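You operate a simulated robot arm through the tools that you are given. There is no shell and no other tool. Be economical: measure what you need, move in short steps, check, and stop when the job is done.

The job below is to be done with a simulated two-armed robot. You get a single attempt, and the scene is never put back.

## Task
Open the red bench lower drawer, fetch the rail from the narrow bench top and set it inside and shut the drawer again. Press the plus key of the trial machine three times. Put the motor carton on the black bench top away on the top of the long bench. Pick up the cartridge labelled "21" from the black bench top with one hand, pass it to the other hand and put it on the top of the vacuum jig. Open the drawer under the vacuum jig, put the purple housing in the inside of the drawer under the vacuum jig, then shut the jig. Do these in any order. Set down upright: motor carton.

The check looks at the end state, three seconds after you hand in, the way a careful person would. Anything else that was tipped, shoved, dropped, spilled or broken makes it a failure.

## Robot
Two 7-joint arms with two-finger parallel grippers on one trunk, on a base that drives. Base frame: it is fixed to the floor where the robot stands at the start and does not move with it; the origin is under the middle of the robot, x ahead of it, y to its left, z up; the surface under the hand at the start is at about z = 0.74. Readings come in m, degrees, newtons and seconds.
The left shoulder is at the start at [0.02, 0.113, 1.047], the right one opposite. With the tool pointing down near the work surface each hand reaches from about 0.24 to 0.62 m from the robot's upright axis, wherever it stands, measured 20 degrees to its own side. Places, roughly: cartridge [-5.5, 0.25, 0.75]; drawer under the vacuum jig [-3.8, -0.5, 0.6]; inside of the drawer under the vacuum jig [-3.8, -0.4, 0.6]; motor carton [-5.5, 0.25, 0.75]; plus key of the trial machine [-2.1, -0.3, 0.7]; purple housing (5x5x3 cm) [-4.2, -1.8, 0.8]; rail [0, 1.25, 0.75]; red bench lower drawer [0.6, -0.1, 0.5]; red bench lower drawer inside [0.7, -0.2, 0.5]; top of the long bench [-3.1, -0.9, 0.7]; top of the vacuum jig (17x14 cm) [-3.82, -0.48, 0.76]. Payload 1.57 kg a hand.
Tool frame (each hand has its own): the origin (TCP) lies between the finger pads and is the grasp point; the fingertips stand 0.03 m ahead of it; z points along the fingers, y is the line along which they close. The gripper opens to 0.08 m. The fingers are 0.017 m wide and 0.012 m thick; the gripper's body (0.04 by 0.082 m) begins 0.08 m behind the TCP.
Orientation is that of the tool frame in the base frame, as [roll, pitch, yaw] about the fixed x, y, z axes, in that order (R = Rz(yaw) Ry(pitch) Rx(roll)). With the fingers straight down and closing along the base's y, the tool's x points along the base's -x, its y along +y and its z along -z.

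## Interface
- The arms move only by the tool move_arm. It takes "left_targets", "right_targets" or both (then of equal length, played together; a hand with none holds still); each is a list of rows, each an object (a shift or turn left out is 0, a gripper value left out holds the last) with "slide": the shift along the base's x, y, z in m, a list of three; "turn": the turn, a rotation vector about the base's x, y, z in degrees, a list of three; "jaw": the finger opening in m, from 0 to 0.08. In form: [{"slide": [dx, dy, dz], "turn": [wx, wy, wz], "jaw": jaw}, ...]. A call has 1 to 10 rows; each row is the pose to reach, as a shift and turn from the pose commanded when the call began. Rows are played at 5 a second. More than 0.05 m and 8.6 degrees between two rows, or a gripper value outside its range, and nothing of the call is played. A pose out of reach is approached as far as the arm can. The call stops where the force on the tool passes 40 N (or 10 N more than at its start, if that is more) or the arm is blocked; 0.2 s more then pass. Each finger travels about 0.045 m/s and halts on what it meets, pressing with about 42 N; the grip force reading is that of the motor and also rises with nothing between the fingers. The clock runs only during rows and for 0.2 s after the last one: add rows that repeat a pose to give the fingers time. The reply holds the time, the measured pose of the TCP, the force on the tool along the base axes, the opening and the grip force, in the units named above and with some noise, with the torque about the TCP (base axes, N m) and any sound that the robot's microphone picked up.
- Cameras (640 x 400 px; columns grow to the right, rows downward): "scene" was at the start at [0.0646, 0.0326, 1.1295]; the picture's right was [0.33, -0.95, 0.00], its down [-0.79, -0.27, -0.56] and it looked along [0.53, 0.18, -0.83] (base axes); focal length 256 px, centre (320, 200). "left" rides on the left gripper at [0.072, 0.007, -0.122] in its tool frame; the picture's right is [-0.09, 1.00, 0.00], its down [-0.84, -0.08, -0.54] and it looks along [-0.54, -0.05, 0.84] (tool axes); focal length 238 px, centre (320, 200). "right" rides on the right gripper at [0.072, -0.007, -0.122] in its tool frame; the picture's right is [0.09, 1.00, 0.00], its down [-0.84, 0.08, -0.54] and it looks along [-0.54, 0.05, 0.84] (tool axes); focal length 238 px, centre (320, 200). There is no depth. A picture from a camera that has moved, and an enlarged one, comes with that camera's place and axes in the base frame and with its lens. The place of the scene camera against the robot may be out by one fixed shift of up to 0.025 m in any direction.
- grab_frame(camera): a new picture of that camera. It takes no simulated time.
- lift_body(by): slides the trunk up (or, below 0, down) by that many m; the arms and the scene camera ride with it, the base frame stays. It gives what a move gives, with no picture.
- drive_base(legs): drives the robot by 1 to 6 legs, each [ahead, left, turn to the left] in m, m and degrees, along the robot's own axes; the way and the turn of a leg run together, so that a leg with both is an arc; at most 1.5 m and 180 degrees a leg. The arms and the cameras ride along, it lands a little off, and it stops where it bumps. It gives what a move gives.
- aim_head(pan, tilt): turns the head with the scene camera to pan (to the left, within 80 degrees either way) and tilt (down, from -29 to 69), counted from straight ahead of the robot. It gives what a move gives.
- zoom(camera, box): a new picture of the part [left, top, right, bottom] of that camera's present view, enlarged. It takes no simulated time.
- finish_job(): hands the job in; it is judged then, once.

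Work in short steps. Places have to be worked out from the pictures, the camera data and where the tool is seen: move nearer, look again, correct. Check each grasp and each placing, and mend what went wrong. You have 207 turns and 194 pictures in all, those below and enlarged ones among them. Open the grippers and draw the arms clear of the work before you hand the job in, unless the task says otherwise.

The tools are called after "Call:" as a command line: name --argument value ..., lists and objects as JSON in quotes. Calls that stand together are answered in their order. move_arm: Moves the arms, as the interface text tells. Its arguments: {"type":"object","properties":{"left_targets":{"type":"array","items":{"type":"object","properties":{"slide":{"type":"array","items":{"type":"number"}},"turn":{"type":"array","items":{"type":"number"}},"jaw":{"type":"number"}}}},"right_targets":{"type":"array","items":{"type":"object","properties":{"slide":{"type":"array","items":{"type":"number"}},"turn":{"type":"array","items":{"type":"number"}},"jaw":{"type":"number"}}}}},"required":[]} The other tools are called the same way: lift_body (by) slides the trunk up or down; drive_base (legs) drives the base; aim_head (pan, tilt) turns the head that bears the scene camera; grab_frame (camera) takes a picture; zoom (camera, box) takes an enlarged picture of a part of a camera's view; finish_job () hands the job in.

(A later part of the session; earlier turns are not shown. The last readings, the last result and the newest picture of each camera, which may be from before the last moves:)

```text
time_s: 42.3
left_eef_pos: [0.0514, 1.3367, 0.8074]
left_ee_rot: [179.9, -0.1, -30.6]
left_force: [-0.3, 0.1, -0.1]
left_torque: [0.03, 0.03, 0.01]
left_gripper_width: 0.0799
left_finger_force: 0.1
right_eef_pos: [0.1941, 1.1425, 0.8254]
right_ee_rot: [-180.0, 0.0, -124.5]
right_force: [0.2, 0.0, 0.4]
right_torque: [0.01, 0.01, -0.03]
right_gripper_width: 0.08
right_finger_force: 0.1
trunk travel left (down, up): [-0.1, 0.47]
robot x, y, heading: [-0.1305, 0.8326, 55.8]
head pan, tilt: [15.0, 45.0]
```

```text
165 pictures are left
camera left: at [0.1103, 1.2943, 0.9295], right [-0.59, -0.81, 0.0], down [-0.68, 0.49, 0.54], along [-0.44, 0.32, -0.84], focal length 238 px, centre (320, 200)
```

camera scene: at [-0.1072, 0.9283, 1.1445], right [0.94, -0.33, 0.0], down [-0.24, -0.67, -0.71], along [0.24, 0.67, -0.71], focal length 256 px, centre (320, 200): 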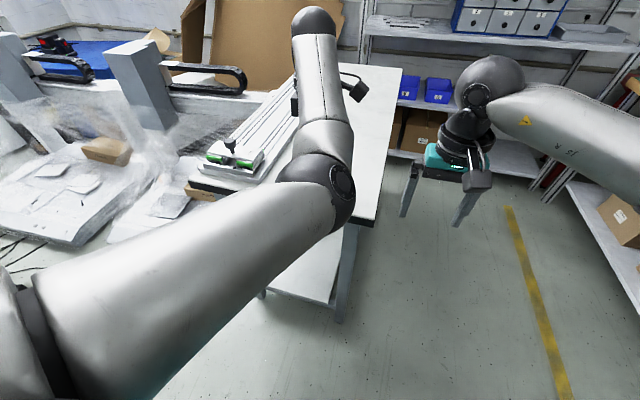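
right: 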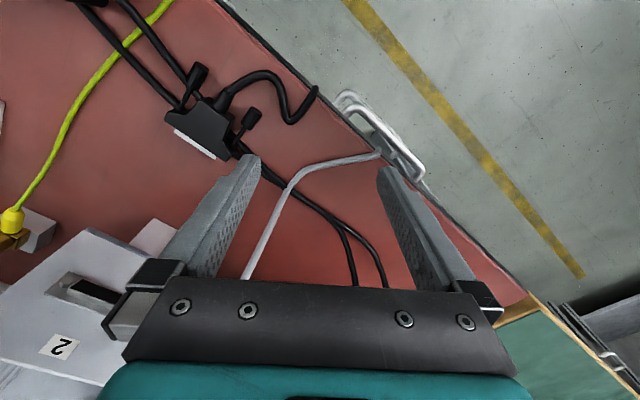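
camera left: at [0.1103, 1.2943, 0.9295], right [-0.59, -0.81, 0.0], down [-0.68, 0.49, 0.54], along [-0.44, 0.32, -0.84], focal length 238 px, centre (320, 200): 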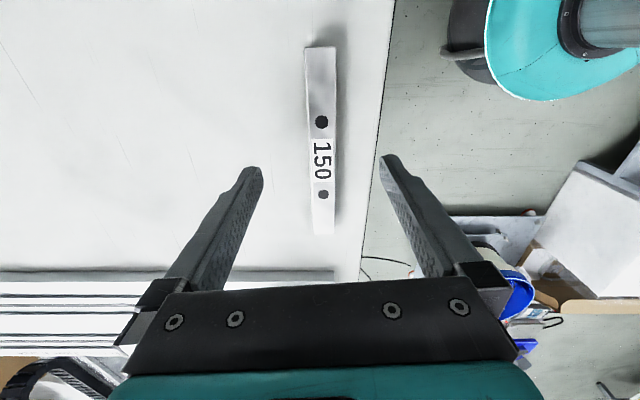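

Centred. Descend to z≈0.778 and close.

Call:
move_arm --left_targets '[{"slide": [0.003, -0.002, -0.015]}, {"slide": [0.003, -0.002, -0.027]}, {"slide": [0.003, -0.002, -0.027], "jaw": 0.0}, {"slide": [0.003, -0.002, -0.027], "jaw": 0.0}, {"slide": [0.003, -0.002, -0.027], "jaw": 0.0}, {"slide": [0.003, -0.002, -0.027], "jaw": 0.0}, {"slide": [0.003, -0.002, -0.027], "jaw": 0.0}, {"slide": [0.003, -0.002, -0.027], "jaw": 0.0}, {"slide": [0.003, -0.002, -0.027], "jaw": 0.0}]'

Call:
grab_frame --camera "left"

```text
time_s: 44.3
left_eef_pos: [0.057, 1.3354, 0.7813]
left_ee_rot: [179.9, -0.1, -30.6]
left_force: [0.8, 0.8, 0.2]
left_torque: [0.05, 0.02, -0.07]
left_gripper_width: 0.0195
left_finger_force: 33.7
right_eef_pos: [0.1946, 1.1421, 0.825]
right_ee_rot: [180.0, 0.0, -124.5]
right_force: [-0.2, 0.5, -0.2]
right_torque: [-0.02, -0.02, -0.03]
right_gripper_width: 0.0803
right_finger_force: 0.1
trunk travel left (down, up): [-0.1, 0.47]
robot x, y, heading: [-0.1269, 0.8318, 55.4]
head pan, tilt: [15.0, 45.0]
```

```text
164 pictures are left
camera left: at [0.1145, 1.2927, 0.9024], right [-0.59, -0.81, 0.0], down [-0.68, 0.49, 0.54], along [-0.44, 0.32, -0.84], focal length 238 px, centre (320, 200)
```

left: 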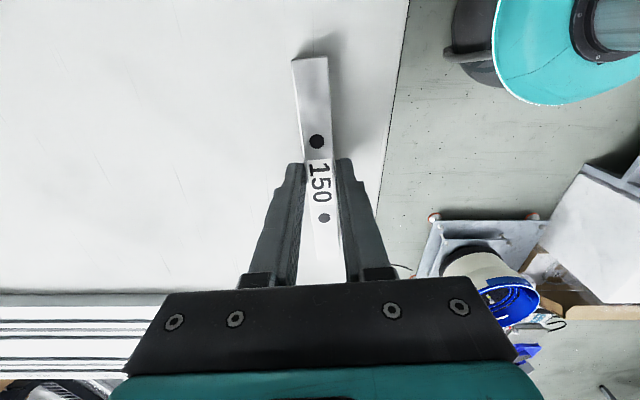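

Rail is gripped (19.5 mm). Lift it, then retrace the drive to the drawer.

Call:
move_arm --left_targets '[{"slide": [0, 0, 0.03]}, {"slide": [0, 0, 0.06]}, {"slide": [0, 0, 0.09]}]'

Call:
grab_frame --camera "left"

Call:
drive_base --legs '[[-0.1, 0, 0], [0, 0, -90.9], [0.317, -0.405, 0]]'

Call:
aim_head --pan 15 --tilt 55

Call:
grab_frame --camera "scene"

Call:
grab_frame --camera "left"

```text
time_s: 45.1
left_eef_pos: [0.0592, 1.3502, 0.8676]
left_ee_rot: [179.9, -0.1, -30.7]
left_force: [-0.5, -0.1, -3.5]
left_torque: [-0.02, -0.04, 0.0]
left_gripper_width: 0.0196
left_finger_force: 33.7
left hand out of reach, approached as far as the arm can: row 2, 3
right_eef_pos: [0.1941, 1.1421, 0.826]
right_ee_rot: [180.0, 0.1, -124.5]
right_force: [-0.3, -1.2, -0.6]
right_torque: [0.01, 0.02, 0.01]
right_gripper_width: 0.0801
right_finger_force: 0.0
trunk travel left (down, up): [-0.1, 0.47]
robot x, y, heading: [-0.1271, 0.8317, 55.4]
head pan, tilt: [15.0, 45.0]
```

```text
163 pictures are left
camera left: at [0.1178, 1.3081, 0.9894], right [-0.59, -0.81, 0.0], down [-0.68, 0.49, 0.54], along [-0.44, 0.32, -0.84], focal length 238 px, centre (320, 200)
```

left: 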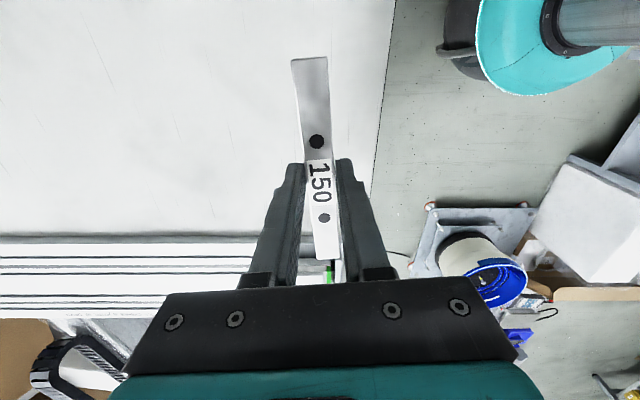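

```text
time_s: 52.6
left_eef_pos: [0.3748, 0.0531, 0.8671]
left_ee_rot: [179.9, 0.0, -120.2]
left_force: [0.1, 0.3, -4.1]
left_torque: [-0.02, 0.0, 0.02]
left_gripper_width: 0.0198
left_finger_force: 33.4
right_eef_pos: [0.1659, -0.0833, 0.8259]
right_ee_rot: [180.0, -0.1, 145.9]
right_force: [-0.4, -0.1, -0.2]
right_torque: [-0.01, 0.01, 0.0]
right_gripper_width: 0.0804
right_finger_force: 0.1
trunk travel left (down, up): [-0.1, 0.47]
robot x, y, heading: [-0.1412, 0.2346, -34.3]
head pan, tilt: [15.0, 45.0]
```

```text
time_s: 53.3
left_eef_pos: [0.3742, 0.0536, 0.8657]
left_ee_rot: [179.8, -0.1, -120.2]
left_force: [-0.7, 0.2, -2.2]
left_torque: [-0.04, 0.02, 0.03]
left_gripper_width: 0.0197
left_finger_force: 33.5
right_eef_pos: [0.1669, -0.0826, 0.8251]
right_ee_rot: [179.9, 0.0, 145.9]
right_force: [-0.2, 0.2, -0.2]
right_torque: [0.03, -0.01, 0.05]
right_gripper_width: 0.08
right_finger_force: 0.1
trunk travel left (down, up): [-0.1, 0.47]
robot x, y, heading: [-0.1444, 0.239, -34.0]
head pan, tilt: [15.0, 55.0]
```

```text
162 pictures are left
camera scene: at [-0.0798, 0.218, 1.1311], right [-0.33, -0.94, 0.0], down [-0.77, 0.27, -0.57], along [0.54, -0.19, -0.82], focal length 256 px, centre (320, 200)
```

scene: 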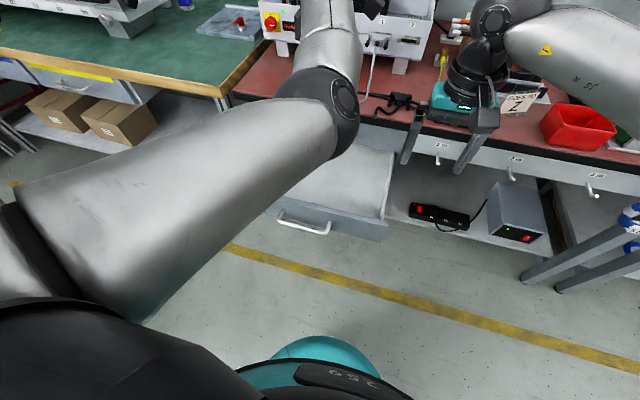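

```text
161 pictures are left
camera left: at [0.3313, -0.0052, 0.989], right [-0.81, 0.58, 0.0], down [0.49, 0.68, 0.54], along [0.31, 0.44, -0.84], focal length 238 px, centre (320, 200)
```

left: 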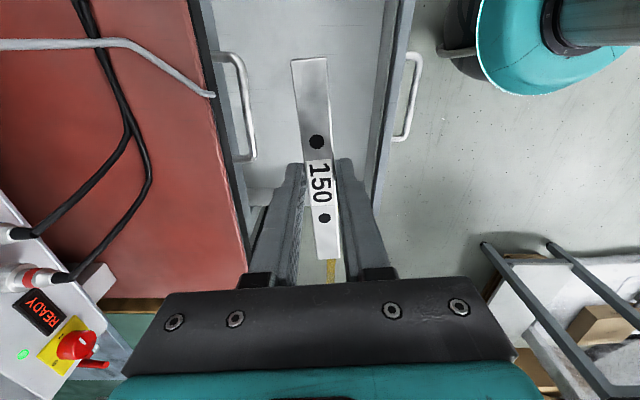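

The rail is above the open drawer (n≈0.273, between front panel 0.17 and upper handle 0.376). Lower trunk and then descend in steps.

Call:
lift_body --by -0.1

Call:
move_arm --left_targets '[{"slide": [0, 0, -0.04]}, {"slide": [0, 0, -0.08]}, {"slide": [0, 0, -0.12]}]'

Call:
grab_frame --camera "left"

Call:
grab_frame --camera "scene"

```text
time_s: 54.7
left_eef_pos: [0.3737, 0.0534, 0.7683]
left_ee_rot: [179.8, -0.1, -120.1]
left_force: [-1.3, 0.0, -2.9]
left_torque: [0.01, 0.02, -0.01]
left_gripper_width: 0.0194
left_finger_force: 33.3
right_eef_pos: [0.1671, -0.0832, 0.726]
right_ee_rot: [180.0, 0.0, 145.8]
right_force: [0.1, 0.2, -0.2]
right_torque: [-0.01, -0.02, -0.02]
right_gripper_width: 0.0801
right_finger_force: 0.2
trunk travel left (down, up): [0.0, 0.57]
robot x, y, heading: [-0.1445, 0.2376, -34.5]
head pan, tilt: [15.0, 55.0]
```

```text
time_s: 55.5
left_eef_pos: [0.3741, 0.0544, 0.6474]
left_ee_rot: [179.9, 0.0, -120.2]
left_force: [-0.1, 0.2, -3.5]
left_torque: [0.02, 0.04, 0.0]
left_gripper_width: 0.0196
left_finger_force: 33.3
right_eef_pos: [0.1674, -0.0826, 0.7254]
right_ee_rot: [-180.0, 0.0, 145.9]
right_force: [-0.7, -0.8, 1.2]
right_torque: [-0.01, -0.03, 0.01]
right_gripper_width: 0.08
right_finger_force: 0.1
trunk travel left (down, up): [0.0, 0.57]
robot x, y, heading: [-0.1451, 0.2357, -34.1]
head pan, tilt: [15.0, 55.0]
```

```text
160 pictures are left
camera left: at [0.3319, -0.0047, 0.7693], right [-0.81, 0.58, 0.0], down [0.49, 0.68, 0.54], along [0.31, 0.44, -0.84], focal length 238 px, centre (320, 200)
```

left: 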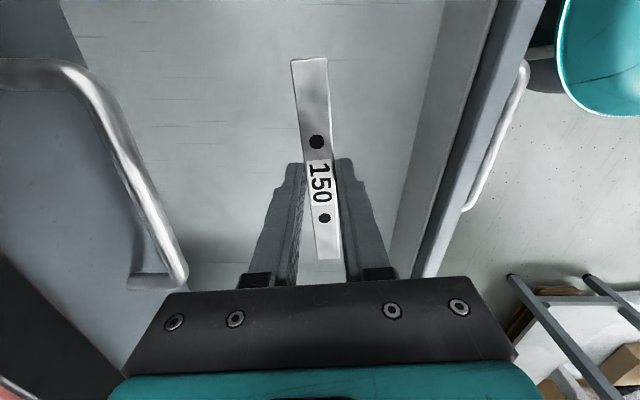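

```text
159 pictures are left
camera scene: at [-0.0799, 0.218, 1.031], right [-0.33, -0.94, 0.0], down [-0.77, 0.27, -0.57], along [0.54, -0.19, -0.82], focal length 256 px, centre (320, 200)
```

scene: 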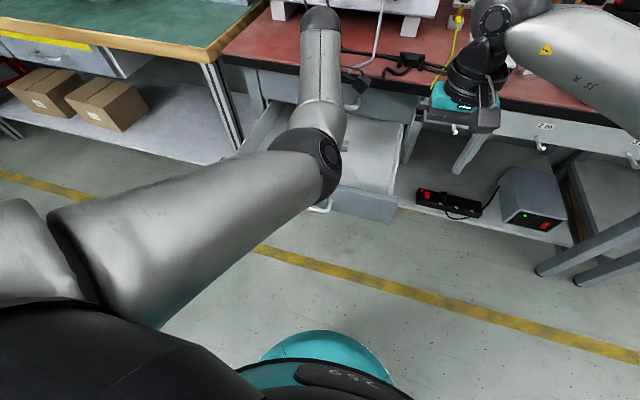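

Clear so far. Continue down in small steps to the drawer floor.

Call:
move_arm --left_targets '[{"slide": [0, 0, -0.02]}, {"slide": [0, 0, -0.04]}, {"slide": [0, 0, -0.055]}, {"slide": [0, 0, -0.065]}]'

Call:
grab_frame --camera "left"

```text
time_s: 56.5
left_eef_pos: [0.3739, 0.052, 0.5818]
left_ee_rot: [180.0, -0.2, -120.2]
left_force: [0.1, 0.8, -3.1]
left_torque: [-0.04, 0.01, 0.02]
left_gripper_width: 0.0196
left_finger_force: 33.6
right_eef_pos: [0.1667, -0.082, 0.7252]
right_ee_rot: [-179.9, 0.0, 145.9]
right_force: [0.3, -0.4, 0.2]
right_torque: [-0.01, -0.02, -0.03]
right_gripper_width: 0.0799
right_finger_force: 0.0
trunk travel left (down, up): [0.0, 0.57]
robot x, y, heading: [-0.1469, 0.2342, -34.2]
head pan, tilt: [15.0, 55.0]
```

```text
158 pictures are left
camera left: at [0.331, -0.0056, 0.7036], right [-0.81, 0.58, 0.0], down [0.49, 0.68, 0.54], along [0.31, 0.44, -0.84], focal length 238 px, centre (320, 200)
```

left: 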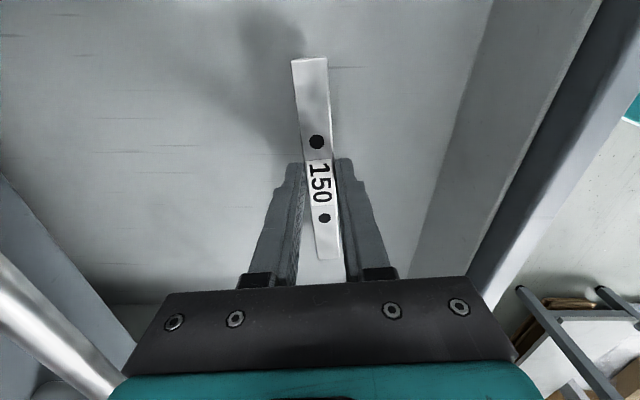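

Still above the floor per the shadow; continue by 5 mm steps until contact.

Call:
move_arm --left_targets '[{"slide": [0, 0, -0.006]}, {"slide": [0, 0, -0.012]}, {"slide": [0, 0, -0.018]}, {"slide": [0, 0, -0.023]}]'

Call:
grab_frame --camera "left"

```text
time_s: 57.5
left_eef_pos: [0.3759, 0.0518, 0.5647]
left_ee_rot: [-179.3, 0.0, -120.2]
left_force: [0.4, -2.1, 30.7]
left_torque: [0.05, 0.05, -0.09]
left_gripper_width: 0.0193
left_finger_force: 33.0
right_eef_pos: [0.1657, -0.0825, 0.7264]
right_ee_rot: [180.0, 0.1, 145.9]
right_force: [-0.2, 0.3, 0.0]
right_torque: [0.05, -0.02, -0.04]
right_gripper_width: 0.0799
right_finger_force: 0.0
trunk travel left (down, up): [0.0, 0.57]
robot x, y, heading: [-0.1433, 0.2352, -33.9]
head pan, tilt: [15.0, 55.0]
```

```text
157 pictures are left
camera left: at [0.3317, -0.0056, 0.6868], right [-0.81, 0.58, -0.01], down [0.48, 0.69, 0.54], along [0.32, 0.44, -0.84], focal length 238 px, centre (320, 200)
```

left: 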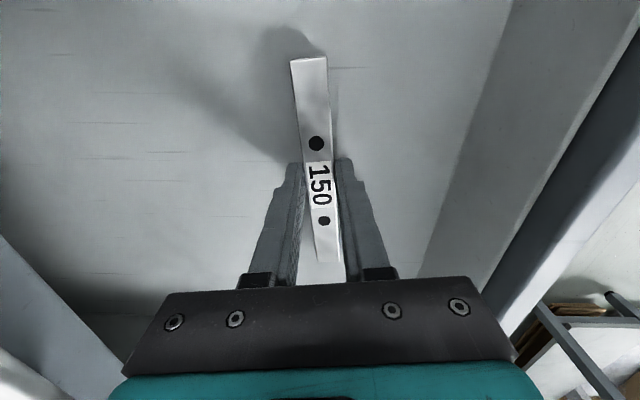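

Contact with the drawer floor. Release and lift out.

Call:
move_arm --left_targets '[{"slide": [0, 0, 0.003]}, {"slide": [0, 0, 0.003], "jaw": 0.05}, {"slide": [0, 0, 0.003], "jaw": 0.05}, {"slide": [0, 0, 0.003], "jaw": 0.05}, {"slide": [0, 0, 0.003], "jaw": 0.05}, {"slide": [0, 0, 0.03]}, {"slide": [0, 0, 0.07]}, {"slide": [0, 0, 0.11]}, {"slide": [0, 0, 0.15]}]'

Call:
grab_frame --camera "left"

```text
time_s: 59.5
left_eef_pos: [0.3721, 0.0555, 0.7115]
left_ee_rot: [179.9, 0.0, -120.2]
left_force: [0.4, -0.2, 0.5]
left_torque: [-0.01, 0.04, -0.04]
left_gripper_width: 0.05
left_finger_force: 0.1
right_eef_pos: [0.167, -0.0829, 0.7248]
right_ee_rot: [179.9, 0.0, 146.0]
right_force: [-0.2, 0.1, 0.1]
right_torque: [0.0, -0.03, 0.01]
right_gripper_width: 0.08
right_finger_force: 0.0
trunk travel left (down, up): [0.0, 0.57]
robot x, y, heading: [-0.1414, 0.2365, -33.9]
head pan, tilt: [15.0, 55.0]
```

```text
156 pictures are left
camera left: at [0.3291, -0.0038, 0.833], right [-0.81, 0.58, 0.0], down [0.49, 0.68, 0.54], along [0.31, 0.44, -0.84], focal length 238 px, centre (320, 200)
```

left: 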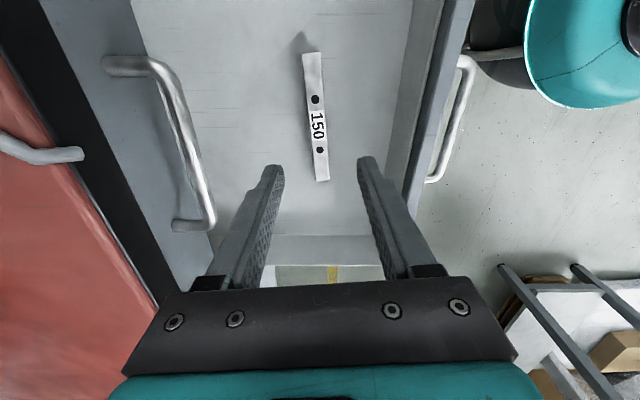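

Rail lies flat in the drawer. Back off 0.28 m, then point the closed hand horizontally to push the drawer shut.

Call:
drive_base --legs '[[-0.28, 0, -1.5]]'

Call:
move_arm --left_targets '[{"slide": [0, 0, -0.01], "turn": [-4.94, -6.92, 0], "jaw": 0}, {"slide": [0, 0, -0.02], "turn": [-9.88, -13.84, 0]}, {"slide": [0, 0, -0.03], "turn": [-14.82, -20.76, 0]}, {"slide": [0, 0, -0.045], "turn": [-19.76, -27.68, 0]}, {"slide": [0, 0, -0.06], "turn": [-24.7, -34.6, 0]}, {"slide": [0, 0, -0.075], "turn": [-29.64, -41.52, 0]}, {"slide": [0, 0, -0.09], "turn": [-34.58, -48.44, 0]}, {"slide": [0, 0, -0.105], "turn": [-39.52, -55.36, 0]}, {"slide": [0, 0, -0.12], "turn": [-44.46, -62.28, 0]}, {"slide": [0, 0, -0.135], "turn": [-49.4, -69.2, 0]}]'

Call:
grab_frame --camera "left"

Call:
grab_frame --camera "scene"

```text
time_s: 61.3
left_eef_pos: [0.1739, 0.1784, 0.7119]
left_ee_rot: [180.0, 0.0, -121.5]
left_force: [0.1, 0.4, -0.6]
left_torque: [-0.02, 0.05, 0.03]
left_gripper_width: 0.0502
left_finger_force: 0.0
right_eef_pos: [-0.0348, 0.0446, 0.7263]
right_ee_rot: [179.9, 0.2, 144.6]
right_force: [0.6, 0.3, 0.2]
right_torque: [0.0, 0.01, -0.01]
right_gripper_width: 0.08
right_finger_force: 0.0
trunk travel left (down, up): [0.0, 0.57]
robot x, y, heading: [-0.3343, 0.374, -35.4]
head pan, tilt: [15.0, 55.0]
stopped in leg 1: the robot was blocked; the commanded pose is now the measured one
```

```text
time_s: 62.2
left_eef_pos: [0.2238, 0.1666, 0.7978]
left_ee_rot: [-141.3, -2.1, -120.6]
left_force: [0.9, 0.4, 0.1]
left_torque: [-0.03, 0.0, 0.01]
left_gripper_width: 0.0
left_finger_force: 14.4
right_eef_pos: [-0.0328, 0.0454, 0.7273]
right_ee_rot: [180.0, 0.0, 144.6]
right_force: [0.1, -0.1, -0.6]
right_torque: [-0.01, -0.01, 0.03]
right_gripper_width: 0.08
right_finger_force: 0.1
trunk travel left (down, up): [0.0, 0.57]
robot x, y, heading: [-0.3356, 0.3725, -35.3]
head pan, tilt: [15.0, 55.0]
stopped in row 4 (left hand): the arm was blocked; the commanded pose is now the measured one
```

```text
155 pictures are left
camera left: at [0.1185, 0.1484, 0.8925], right [-0.63, 0.46, -0.63], down [0.19, 0.88, 0.44], along [0.75, 0.16, -0.64], focal length 238 px, centre (320, 200)
```

left: 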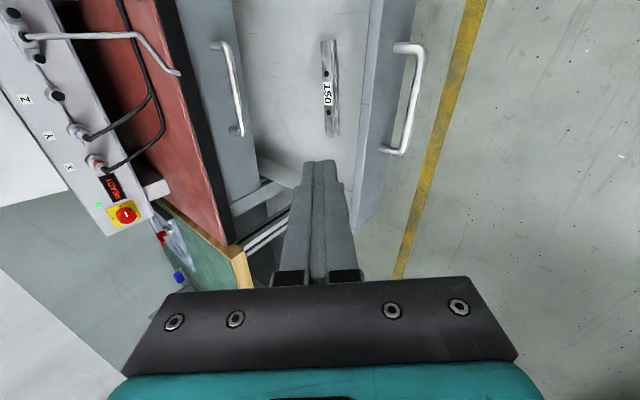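

```text
154 pictures are left
camera scene: at [-0.2741, 0.3514, 1.031], right [-0.35, -0.94, 0.0], down [-0.77, 0.29, -0.57], along [0.54, -0.2, -0.82], focal length 256 px, centre (320, 200)
```

scene: 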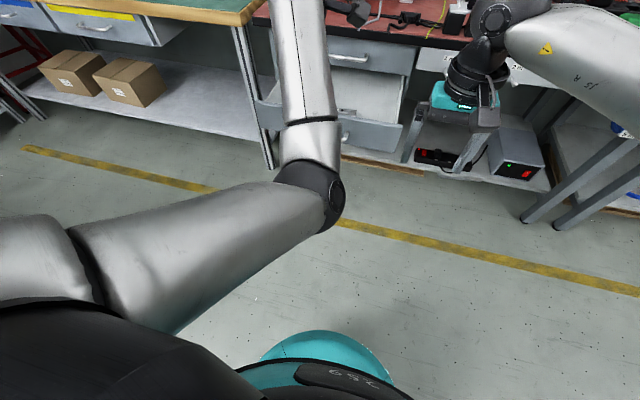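

The 39° tilt is already enough to push under the overhang. Move the hand back a bit and lower it in front of the drawer handle.

Call:
move_arm --left_targets '[{"slide": [-0.029, 0.02, 0]}, {"slide": [-0.057, 0.041, -0.02]}, {"slide": [-0.057, 0.041, -0.06]}, {"slide": [-0.057, 0.041, -0.1]}, {"slide": [-0.057, 0.041, -0.14]}, {"slide": [-0.057, 0.041, -0.175]}, {"slide": [-0.057, 0.041, -0.21]}]'

Call:
grab_frame --camera "left"

Call:
grab_frame --camera "scene"

```text
time_s: 62.8
left_eef_pos: [0.1989, 0.2005, 0.8894]
left_ee_rot: [-128.7, -2.9, -119.8]
left_force: [0.3, 0.6, 0.1]
left_torque: [0.0, 0.01, -0.03]
left_gripper_width: 0.0003
left_finger_force: 21.4
right_eef_pos: [-0.0348, 0.0455, 0.7252]
right_ee_rot: [179.9, -0.1, 144.6]
right_force: [0.8, -0.6, -0.8]
right_torque: [0.0, 0.01, -0.04]
right_gripper_width: 0.0797
right_finger_force: 0.1
trunk travel left (down, up): [0.0, 0.57]
robot x, y, heading: [-0.3365, 0.3703, -35.4]
head pan, tilt: [15.0, 55.0]
stopped in row 3 (left hand): the arm was blocked; the commanded pose is now the measured one
```

```text
153 pictures are left
camera left: at [0.0781, 0.1906, 0.9639], right [-0.52, 0.36, -0.78], down [0.1, 0.93, 0.36], along [0.85, 0.1, -0.51], focal length 238 px, centre (320, 200)
```

left: 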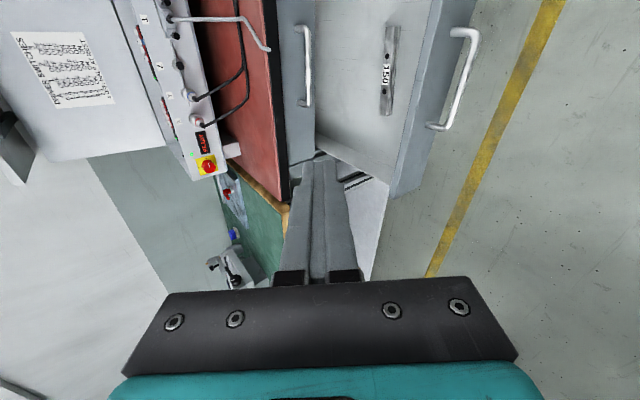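

```text
152 pictures are left
camera scene: at [-0.2741, 0.3512, 1.031], right [-0.35, -0.94, 0.0], down [-0.77, 0.29, -0.57], along [0.54, -0.2, -0.82], focal length 256 px, centre (320, 200)
```

scene: 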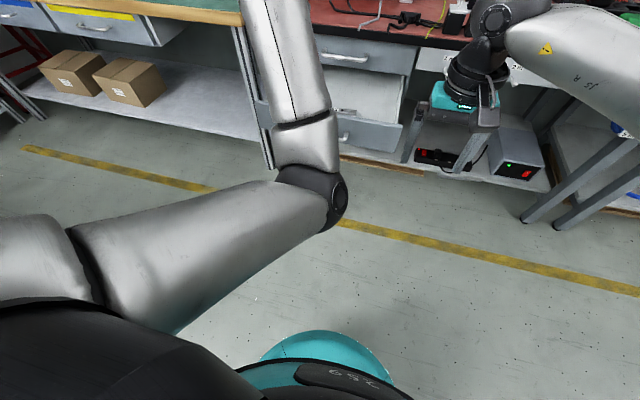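

The left arm is in a cramped elbow configuration. I'll straighten it to vertical and use the right arm to push the drawer instead.

Call:
move_arm --left_targets '[{"slide": [0.01, -0.007, 0], "turn": [4.93, 6.92, 0]}, {"slide": [0.02, -0.014, 0], "turn": [9.87, 13.8, 0]}, {"slide": [0.03, -0.021, 0], "turn": [14.8, 20.7, 0]}, {"slide": [0.03, -0.021, -0.02], "turn": [19.7, 27.7, 0]}, {"slide": [0.03, -0.021, -0.04], "turn": [24.7, 34.6, 0]}, {"slide": [0.03, -0.021, -0.05], "turn": [29.6, 41.5, 0]}]'

Call:
drive_base --legs '[[0, 0.26, 0]]'

Call:
grab_frame --camera "scene"

```text
time_s: 64.2
left_eef_pos: [0.2262, 0.1767, 0.8369]
left_ee_rot: [-179.8, 2.2, -119.5]
left_force: [-0.2, -0.6, -0.4]
left_torque: [0.02, 0.0, 0.0]
left_gripper_width: 0.0002
left_finger_force: 21.3
right_eef_pos: [-0.0333, 0.0449, 0.7265]
right_ee_rot: [180.0, 0.1, 144.6]
right_force: [-0.8, -0.9, 1.0]
right_torque: [0.01, -0.01, 0.02]
right_gripper_width: 0.0801
right_finger_force: 0.0
trunk travel left (down, up): [0.0, 0.57]
robot x, y, heading: [-0.3369, 0.3716, -35.4]
head pan, tilt: [15.0, 55.0]
```

```text
time_s: 66.1
left_eef_pos: [0.3777, 0.3876, 0.836]
left_ee_rot: [-179.8, 2.0, -119.9]
left_force: [-0.4, -0.3, -0.4]
left_torque: [-0.03, -0.01, -0.03]
left_gripper_width: 0.0003
left_finger_force: 21.1
right_eef_pos: [0.1162, 0.2559, 0.7264]
right_ee_rot: [179.9, -0.1, 144.4]
right_force: [-0.2, 1.2, 0.5]
right_torque: [-0.03, 0.01, 0.0]
right_gripper_width: 0.0797
right_finger_force: 0.0
trunk travel left (down, up): [0.0, 0.57]
robot x, y, heading: [-0.1877, 0.5891, -35.6]
head pan, tilt: [15.0, 55.0]
```

```text
151 pictures are left
camera scene: at [-0.1234, 0.5626, 1.031], right [-0.35, -0.94, 0.0], down [-0.77, 0.29, -0.57], along [0.54, -0.2, -0.82], focal length 256 px, centre (320, 200)
```

scene: 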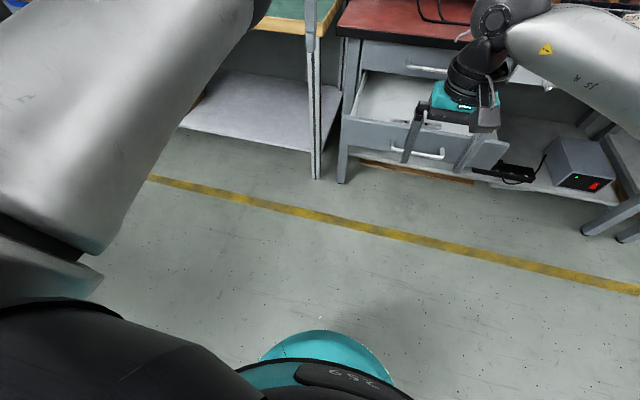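

Right hand lines up with the handle (tang 0.276). Tilt it forward, closed, and lower to z≈0.575.

Call:
move_arm --right_targets '[{"slide": [0, 0, -0.015], "turn": [-4.94, -6.92, 0], "jaw": 0}, {"slide": [0, 0, -0.03], "turn": [-9.88, -13.84, 0]}, {"slide": [0, 0, -0.045], "turn": [-14.82, -20.76, 0]}, {"slide": [0, 0, -0.06], "turn": [-19.76, -27.68, 0]}, {"slide": [0, 0, -0.075], "turn": [-24.7, -34.6, 0]}, {"slide": [0, 0, -0.09], "turn": [-29.64, -41.52, 0]}, {"slide": [0, 0, -0.105], "turn": [-34.58, -48.44, 0]}, {"slide": [0, 0, -0.12], "turn": [-39.52, -55.36, 0]}, {"slide": [0, 0, -0.135], "turn": [-44.46, -62.28, 0]}, {"slide": [0, 0, -0.15], "turn": [-49.4, -69.2, 0]}]'

Call:
grab_frame --camera "scene"

Call:
grab_frame --camera "right"

```text
time_s: 68.3
left_eef_pos: [0.377, 0.3872, 0.8352]
left_ee_rot: [-179.8, 2.1, -119.9]
left_force: [0.3, -0.6, 0.7]
left_torque: [0.02, -0.02, 0.0]
left_gripper_width: 0.0
left_finger_force: 21.1
right_eef_pos: [0.1742, 0.3502, 0.6747]
right_ee_rot: [-178.8, 83.5, 143.2]
right_force: [0.0, 0.3, 0.4]
right_torque: [0.01, 0.01, -0.02]
right_gripper_width: 0.0001
right_finger_force: 21.4
right hand out of reach, approached as far as the arm can: row 6, 7, 8, 9, 10
trunk travel left (down, up): [0.0, 0.57]
robot x, y, heading: [-0.1846, 0.5826, -35.7]
head pan, tilt: [15.0, 55.0]
```

```text
150 pictures are left
camera scene: at [-0.1234, 0.5625, 1.031], right [-0.35, -0.94, 0.0], down [-0.77, 0.29, -0.57], along [0.54, -0.2, -0.82], focal length 256 px, centre (320, 200)
```

scene: 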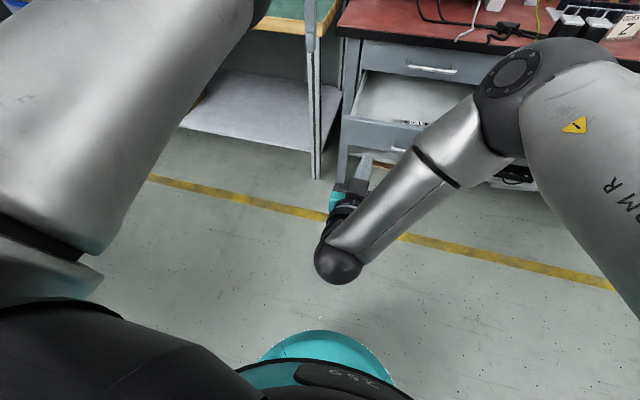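

```text
149 pictures are left
camera right: at [0.068, 0.4257, 0.6161], right [0.6, 0.79, -0.09], down [-0.3, 0.34, 0.89], along [0.74, -0.51, 0.44], focal length 238 px, centre (320, 200)
```

right: 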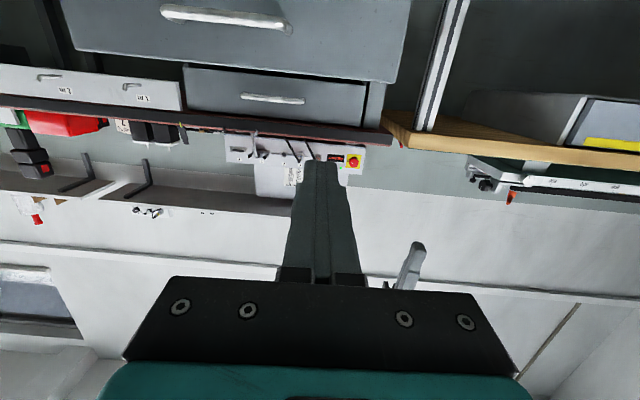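

Now shift right hand to tang≈0.27, z≈0.575 in front of the handle.

Call:
move_arm --right_targets '[{"slide": [-0.017, -0.024, -0.02]}, {"slide": [-0.035, -0.049, -0.04]}, {"slide": [-0.052, -0.073, -0.06]}, {"slide": [-0.068, -0.096, -0.08]}, {"slide": [-0.068, -0.096, -0.1]}]'

Call:
grab_frame --camera "scene"

Call:
grab_frame --camera "right"

```text
time_s: 69.5
left_eef_pos: [0.3768, 0.3866, 0.835]
left_ee_rot: [-179.8, 2.1, -119.9]
left_force: [-0.1, 0.2, 0.1]
left_torque: [0.02, -0.02, -0.03]
left_gripper_width: 0.0
left_finger_force: 21.1
right_eef_pos: [0.164, 0.3498, 0.6762]
right_ee_rot: [-178.3, 83.1, 143.4]
right_force: [-0.4, -0.2, -0.1]
right_torque: [0.04, -0.03, 0.0]
right_gripper_width: 0.0
right_finger_force: 21.4
right hand out of reach, approached as far as the arm can: row 1, 2, 3, 4, 5
trunk travel left (down, up): [0.0, 0.57]
robot x, y, heading: [-0.1854, 0.5827, -35.4]
head pan, tilt: [15.0, 55.0]
```

```text
148 pictures are left
camera scene: at [-0.1234, 0.5626, 1.031], right [-0.35, -0.94, 0.0], down [-0.77, 0.29, -0.57], along [0.54, -0.2, -0.82], focal length 256 px, centre (320, 200)
```

scene: 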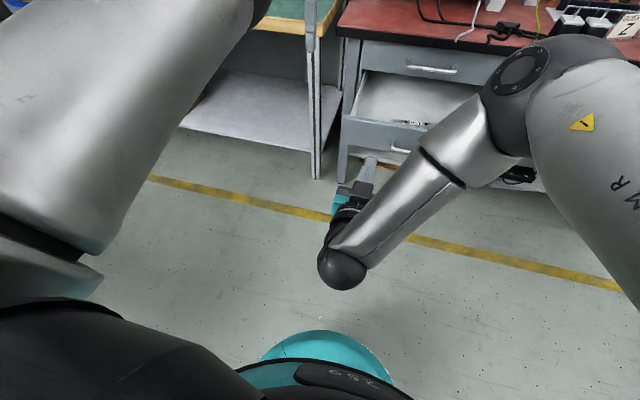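

```text
147 pictures are left
camera right: at [0.0581, 0.4244, 0.619], right [0.61, 0.79, -0.09], down [-0.29, 0.33, 0.9], along [0.74, -0.52, 0.43], focal length 238 px, centre (320, 200)
```

right: 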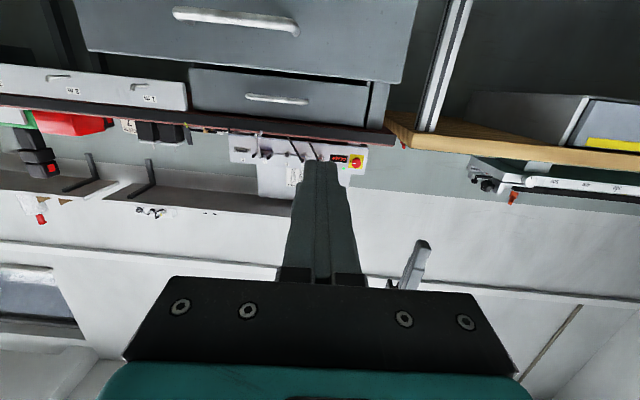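

Too strongly tilted for this arm. Reduce the tilt to ~40° and then move over and down.

Call:
move_arm --right_targets '[{"slide": [-0.01, -0.014, 0], "turn": [4.94, 6.92, 0]}, {"slide": [-0.02, -0.028, 0], "turn": [9.88, 13.84, 0]}, {"slide": [-0.03, -0.042, 0], "turn": [14.82, 20.76, 0]}, {"slide": [-0.04, -0.056, 0], "turn": [19.76, 27.68, 0]}, {"slide": [-0.05, -0.07, 0], "turn": [24.7, 34.6, 0]}, {"slide": [-0.06, -0.084, 0], "turn": [26, 36.4, 0]}, {"slide": [-0.06, -0.084, -0.03], "turn": [26, 36.4, 0]}, {"slide": [-0.06, -0.084, -0.06], "turn": [26, 36.4, 0]}, {"slide": [-0.06, -0.084, -0.09], "turn": [26, 36.4, 0]}]'

Call:
grab_frame --camera "right"

```text
time_s: 71.5
left_eef_pos: [0.3771, 0.3857, 0.8359]
left_ee_rot: [-179.8, 2.1, -119.9]
left_force: [-0.6, 0.0, -0.1]
left_torque: [0.02, 0.02, 0.01]
left_gripper_width: 0.0001
left_finger_force: 21.1
right_eef_pos: [0.1044, 0.2654, 0.5831]
right_ee_rot: [-177.6, 38.6, 144.3]
right_force: [0.1, 0.3, 0.4]
right_torque: [-0.01, -0.03, 0.01]
right_gripper_width: 0.0
right_finger_force: 21.3
trunk travel left (down, up): [0.0, 0.57]
robot x, y, heading: [-0.1867, 0.5861, -35.6]
head pan, tilt: [15.0, 55.0]
```

```text
146 pictures are left
camera right: at [-0.0048, 0.3421, 0.6341], right [0.54, 0.83, -0.09], down [0.32, -0.11, 0.94], along [0.78, -0.54, -0.32], focal length 238 px, centre (320, 200)
```

right: 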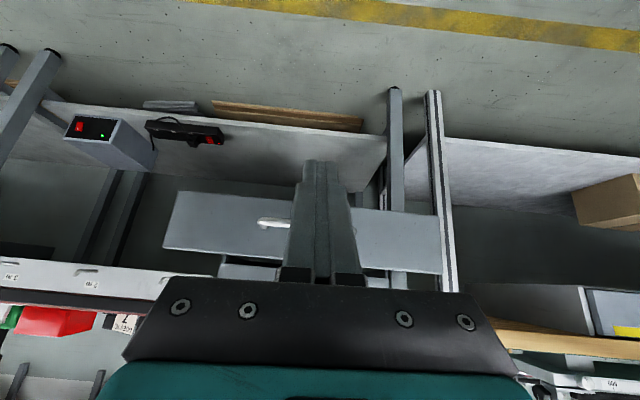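

Good: hand tilted ~40°, at handle height. Drive forward to push the drawer.

Call:
drive_base --legs '[[0.2, 0, 0]]'

Call:
grab_frame --camera "right"

Call:
grab_frame --camera "scene"

```text
time_s: 73.1
left_eef_pos: [0.5409, 0.2691, 0.8359]
left_ee_rot: [-179.7, 2.1, -120.0]
left_force: [0.1, 0.1, -0.1]
left_torque: [-0.01, -0.04, 0.0]
left_gripper_width: 0.0
left_finger_force: 21.5
right_eef_pos: [0.268, 0.1491, 0.5852]
right_ee_rot: [-177.6, 38.7, 144.4]
right_force: [0.0, -0.1, 0.1]
right_torque: [-0.02, 0.01, -0.02]
right_gripper_width: 0.0
right_finger_force: 21.4
trunk travel left (down, up): [0.0, 0.57]
robot x, y, heading: [-0.023, 0.4703, -35.8]
head pan, tilt: [15.0, 55.0]
```

```text
145 pictures are left
camera right: at [0.1587, 0.2247, 0.6343], right [0.54, 0.84, -0.09], down [0.32, -0.11, 0.94], along [0.78, -0.54, -0.32], focal length 238 px, centre (320, 200)
```

right: 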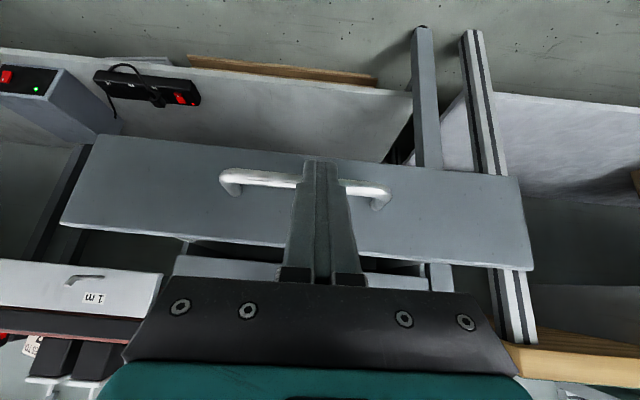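

```text
144 pictures are left
camera scene: at [0.0402, 0.4452, 1.031], right [-0.35, -0.94, 0.0], down [-0.77, 0.29, -0.57], along [0.54, -0.2, -0.82], focal length 256 px, centre (320, 200)
```

scene: 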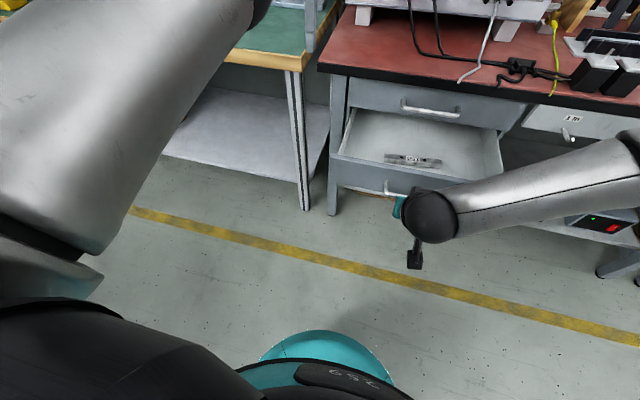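

Nearly at the bar, no contact yet. Raise the left hand so it won't meet anything on the bench, then push with small drive legs.

Call:
move_arm --left_targets '[{"slide": [-0.02, 0.014, 0.03]}, {"slide": [-0.04, 0.028, 0.06]}, {"slide": [-0.06, 0.042, 0.09]}]'

Call:
drive_base --legs '[[0.1, 0, 0]]'

Call:
grab_frame --camera "right"

Call:
grab_frame --camera "scene"

```text
time_s: 73.9
left_eef_pos: [0.5019, 0.3017, 0.9136]
left_ee_rot: [-179.9, 2.2, -120.0]
left_force: [0.0, -0.4, 0.0]
left_torque: [0.0, 0.01, 0.0]
left_gripper_width: 0.0
left_finger_force: 22.0
left hand out of reach, approached as far as the arm can: row 2, 3
right_eef_pos: [0.2665, 0.1475, 0.5833]
right_ee_rot: [-177.7, 38.5, 144.3]
right_force: [0.1, 0.5, 0.0]
right_torque: [0.01, 0.0, 0.0]
right_gripper_width: 0.0
right_finger_force: 21.3
trunk travel left (down, up): [0.0, 0.57]
robot x, y, heading: [-0.0224, 0.4644, -35.7]
head pan, tilt: [15.0, 55.0]
```

```text
time_s: 75.0
left_eef_pos: [0.5817, 0.2426, 0.9148]
left_ee_rot: [-179.7, 2.1, -119.9]
left_force: [-0.4, -0.1, -0.2]
left_torque: [0.01, -0.01, -0.04]
left_gripper_width: 0.0002
left_finger_force: 21.0
right_eef_pos: [0.3472, 0.0901, 0.5837]
right_ee_rot: [-177.5, 38.6, 144.4]
right_force: [0.5, -0.4, 0.6]
right_torque: [0.01, -0.02, 0.01]
right_gripper_width: 0.0002
right_finger_force: 21.6
trunk travel left (down, up): [0.0, 0.57]
robot x, y, heading: [0.0595, 0.4074, -35.8]
head pan, tilt: [15.0, 55.0]
```

```text
143 pictures are left
camera right: at [0.2381, 0.1674, 0.6342], right [0.54, 0.83, -0.09], down [0.32, -0.11, 0.94], along [0.78, -0.54, -0.32], focal length 238 px, centre (320, 200)
```

right: 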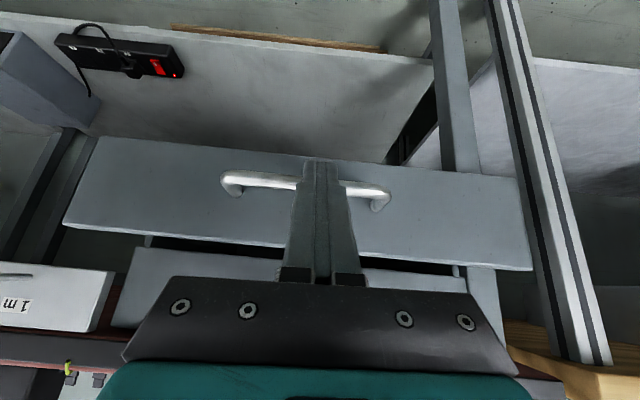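

```text
142 pictures are left
camera scene: at [0.1199, 0.3879, 1.031], right [-0.35, -0.94, 0.0], down [-0.77, 0.29, -0.57], along [0.54, -0.2, -0.82], focal length 256 px, centre (320, 200)
```

scene: 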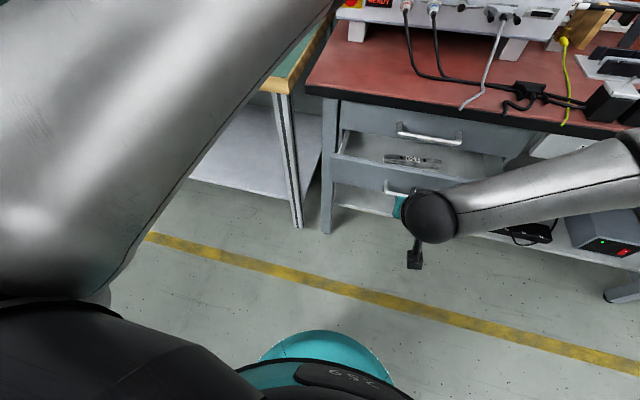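

The drawer is moving in. Continue 0.10 m more.

Call:
drive_base --legs '[[0.1, 0, 0]]'

Call:
grab_frame --camera "right"

Call:
grab_frame --camera "scene"

```text
time_s: 76.2
left_eef_pos: [0.6621, 0.1847, 0.9141]
left_ee_rot: [-179.8, 2.0, -120.0]
left_force: [0.2, 0.4, 1.0]
left_torque: [0.01, -0.01, 0.07]
left_gripper_width: 0.0002
left_finger_force: 21.0
right_eef_pos: [0.4284, 0.0326, 0.5835]
right_ee_rot: [-177.6, 38.4, 144.2]
right_force: [-0.1, -0.3, -0.2]
right_torque: [0.02, 0.03, 0.01]
right_gripper_width: 0.0
right_finger_force: 21.3
trunk travel left (down, up): [0.0, 0.57]
robot x, y, heading: [0.1349, 0.3514, -35.5]
head pan, tilt: [15.0, 55.0]
```

```text
141 pictures are left
camera right: at [0.3188, 0.1092, 0.6341], right [0.54, 0.83, -0.09], down [0.32, -0.11, 0.94], along [0.78, -0.54, -0.32], focal length 238 px, centre (320, 200)
```

right: 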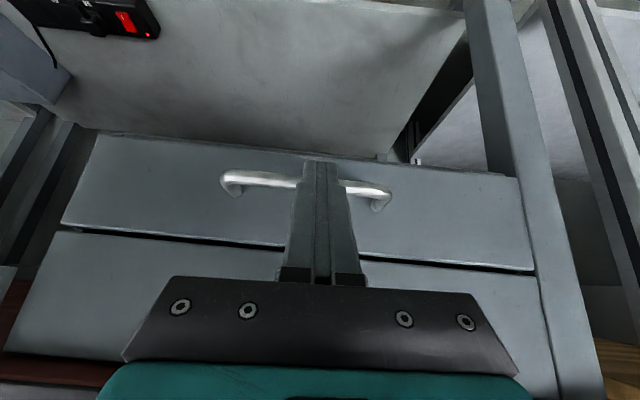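

```text
140 pictures are left
camera scene: at [0.2007, 0.3297, 1.031], right [-0.35, -0.94, 0.0], down [-0.77, 0.29, -0.57], along [0.54, -0.2, -0.82], focal length 256 px, centre (320, 200)
```

scene: 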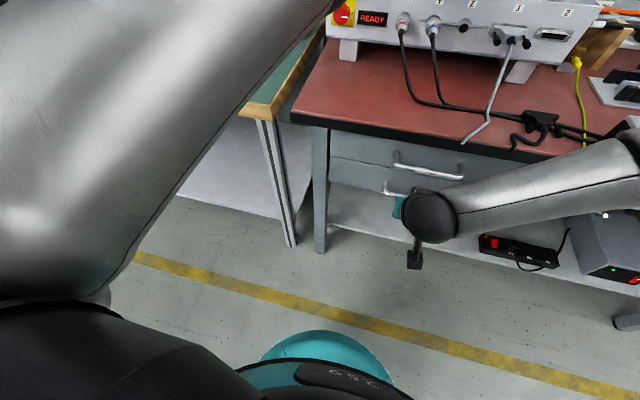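

Nearly shut; push the final centimetres with the arm until force rises.

Call:
move_arm --right_targets '[{"slide": [0.0081, -0.0058, 0]}, {"slide": [0.0163, -0.0116, 0]}, {"slide": [0.0244, -0.0174, 0]}, {"slide": [0.0326, -0.0232, 0]}]'

Call:
grab_frame --camera "right"

```text
time_s: 76.8
left_eef_pos: [0.6619, 0.1847, 0.9143]
left_ee_rot: [-179.9, 2.1, -120.0]
left_force: [0.6, -0.3, -0.3]
left_torque: [0.02, 0.01, -0.02]
left_gripper_width: 0.0
left_finger_force: 21.4
right_eef_pos: [0.4373, 0.0278, 0.5788]
right_ee_rot: [-177.8, 37.1, 144.3]
right_force: [0.0, 1.8, -3.9]
right_torque: [0.06, 0.06, 0.02]
right_gripper_width: 0.0002
right_finger_force: 21.2
trunk travel left (down, up): [0.0, 0.57]
robot x, y, heading: [0.1335, 0.3509, -35.8]
head pan, tilt: [15.0, 55.0]
stopped in row 3 (right hand): the force on the tool passed its limit at 78 N (the readings are from after the stop); the commanded pose is now the measured one
```

```text
139 pictures are left
camera right: at [0.3297, 0.1024, 0.6322], right [0.54, 0.84, -0.09], down [0.34, -0.12, 0.93], along [0.77, -0.53, -0.35], focal length 238 px, centre (320, 200)
```

right: 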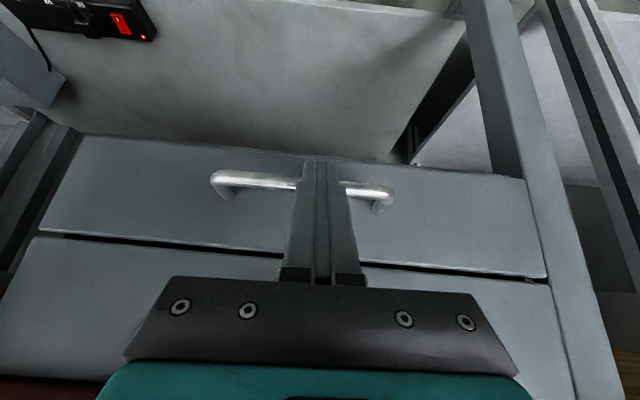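

Hit the stop (78 N). Back off and verify; also see what is around.

Call:
drive_base --legs '[[-0.25, 0, 0]]'

Call:
lift_body --by 0.1

Call:
move_arm --right_targets '[{"slide": [0, 0, 0.03], "turn": [4.94, 6.92, 0]}, {"slide": [0, 0, 0.06], "turn": [9.88, 13.84, 0]}, {"slide": [0, 0, 0.09], "turn": [14.82, 20.76, 0]}, {"slide": [0, 0, 0.12], "turn": [19.76, 27.68, 0]}, {"slide": [0, 0, 0.15], "turn": [22, 30.8, 0], "jaw": 0.08}, {"slide": [0, 0, 0.18], "turn": [22, 30.8, 0], "jaw": 0.08}]'

Call:
aim_head --pan -10 --tilt 45

Call:
grab_frame --camera "scene"

```text
time_s: 78.7
left_eef_pos: [0.4617, 0.3301, 0.9148]
left_ee_rot: [-179.8, 2.0, -119.8]
left_force: [0.6, 0.6, -0.7]
left_torque: [-0.03, 0.0, 0.0]
left_gripper_width: 0.0
left_finger_force: 21.3
right_eef_pos: [0.2389, 0.1722, 0.5789]
right_ee_rot: [-177.8, 37.3, 144.5]
right_force: [-0.2, 0.5, -0.1]
right_torque: [-0.01, 0.0, 0.0]
right_gripper_width: 0.0
right_finger_force: 21.8
trunk travel left (down, up): [0.0, 0.57]
robot x, y, heading: [-0.0617, 0.4968, -35.6]
head pan, tilt: [15.0, 55.0]
```

```text
time_s: 80.0
left_eef_pos: [0.4618, 0.3313, 1.0156]
left_ee_rot: [-179.9, 2.1, -119.8]
left_force: [0.7, 0.0, -0.1]
left_torque: [0.0, 0.04, -0.01]
left_gripper_width: 0.0001
left_finger_force: 21.5
right_eef_pos: [0.2387, 0.172, 0.6798]
right_ee_rot: [-177.7, 37.3, 144.6]
right_force: [-0.1, -1.1, 0.1]
right_torque: [0.0, 0.01, 0.01]
right_gripper_width: 0.0001
right_finger_force: 20.8
trunk travel left (down, up): [-0.1, 0.47]
robot x, y, heading: [-0.0603, 0.4954, -35.4]
head pan, tilt: [15.0, 55.0]
```

```text
time_s: 81.4
left_eef_pos: [0.4618, 0.3301, 1.0152]
left_ee_rot: [-179.8, 2.1, -119.8]
left_force: [0.3, 0.7, -0.3]
left_torque: [0.02, 0.0, -0.01]
left_gripper_width: 0.0
left_finger_force: 21.1
right_eef_pos: [0.2388, 0.1718, 0.8591]
right_ee_rot: [-177.7, -0.5, 144.5]
right_force: [0.1, 0.2, 0.7]
right_torque: [-0.01, 0.01, -0.04]
right_gripper_width: 0.05
right_finger_force: 0.0
trunk travel left (down, up): [-0.1, 0.47]
robot x, y, heading: [-0.0627, 0.4907, -35.8]
head pan, tilt: [15.0, 55.0]
```

```text
time_s: 82.3
left_eef_pos: [0.4629, 0.3299, 1.0137]
left_ee_rot: [-179.8, 2.2, -119.8]
left_force: [-0.3, 0.0, -0.5]
left_torque: [-0.01, 0.0, 0.0]
left_gripper_width: 0.0
left_finger_force: 21.1
right_eef_pos: [0.2394, 0.1712, 0.8592]
right_ee_rot: [-177.7, -0.5, 144.5]
right_force: [0.1, 0.1, 0.1]
right_torque: [-0.01, -0.03, -0.01]
right_gripper_width: 0.0801
right_finger_force: 0.0
trunk travel left (down, up): [-0.1, 0.47]
robot x, y, heading: [-0.0611, 0.4945, -35.7]
head pan, tilt: [-10.0, 45.0]
```

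```text
138 pictures are left
camera scene: at [-0.0107, 0.4414, 1.1444], right [-0.71, -0.7, 0.0], down [-0.5, 0.5, -0.71], along [0.5, -0.5, -0.71], focal length 256 px, centre (320, 200)
```

scene: 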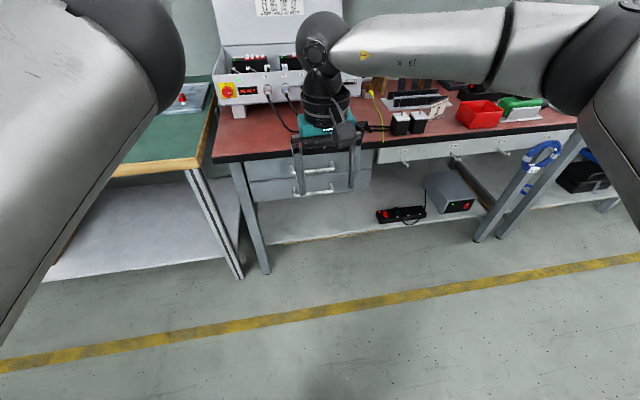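

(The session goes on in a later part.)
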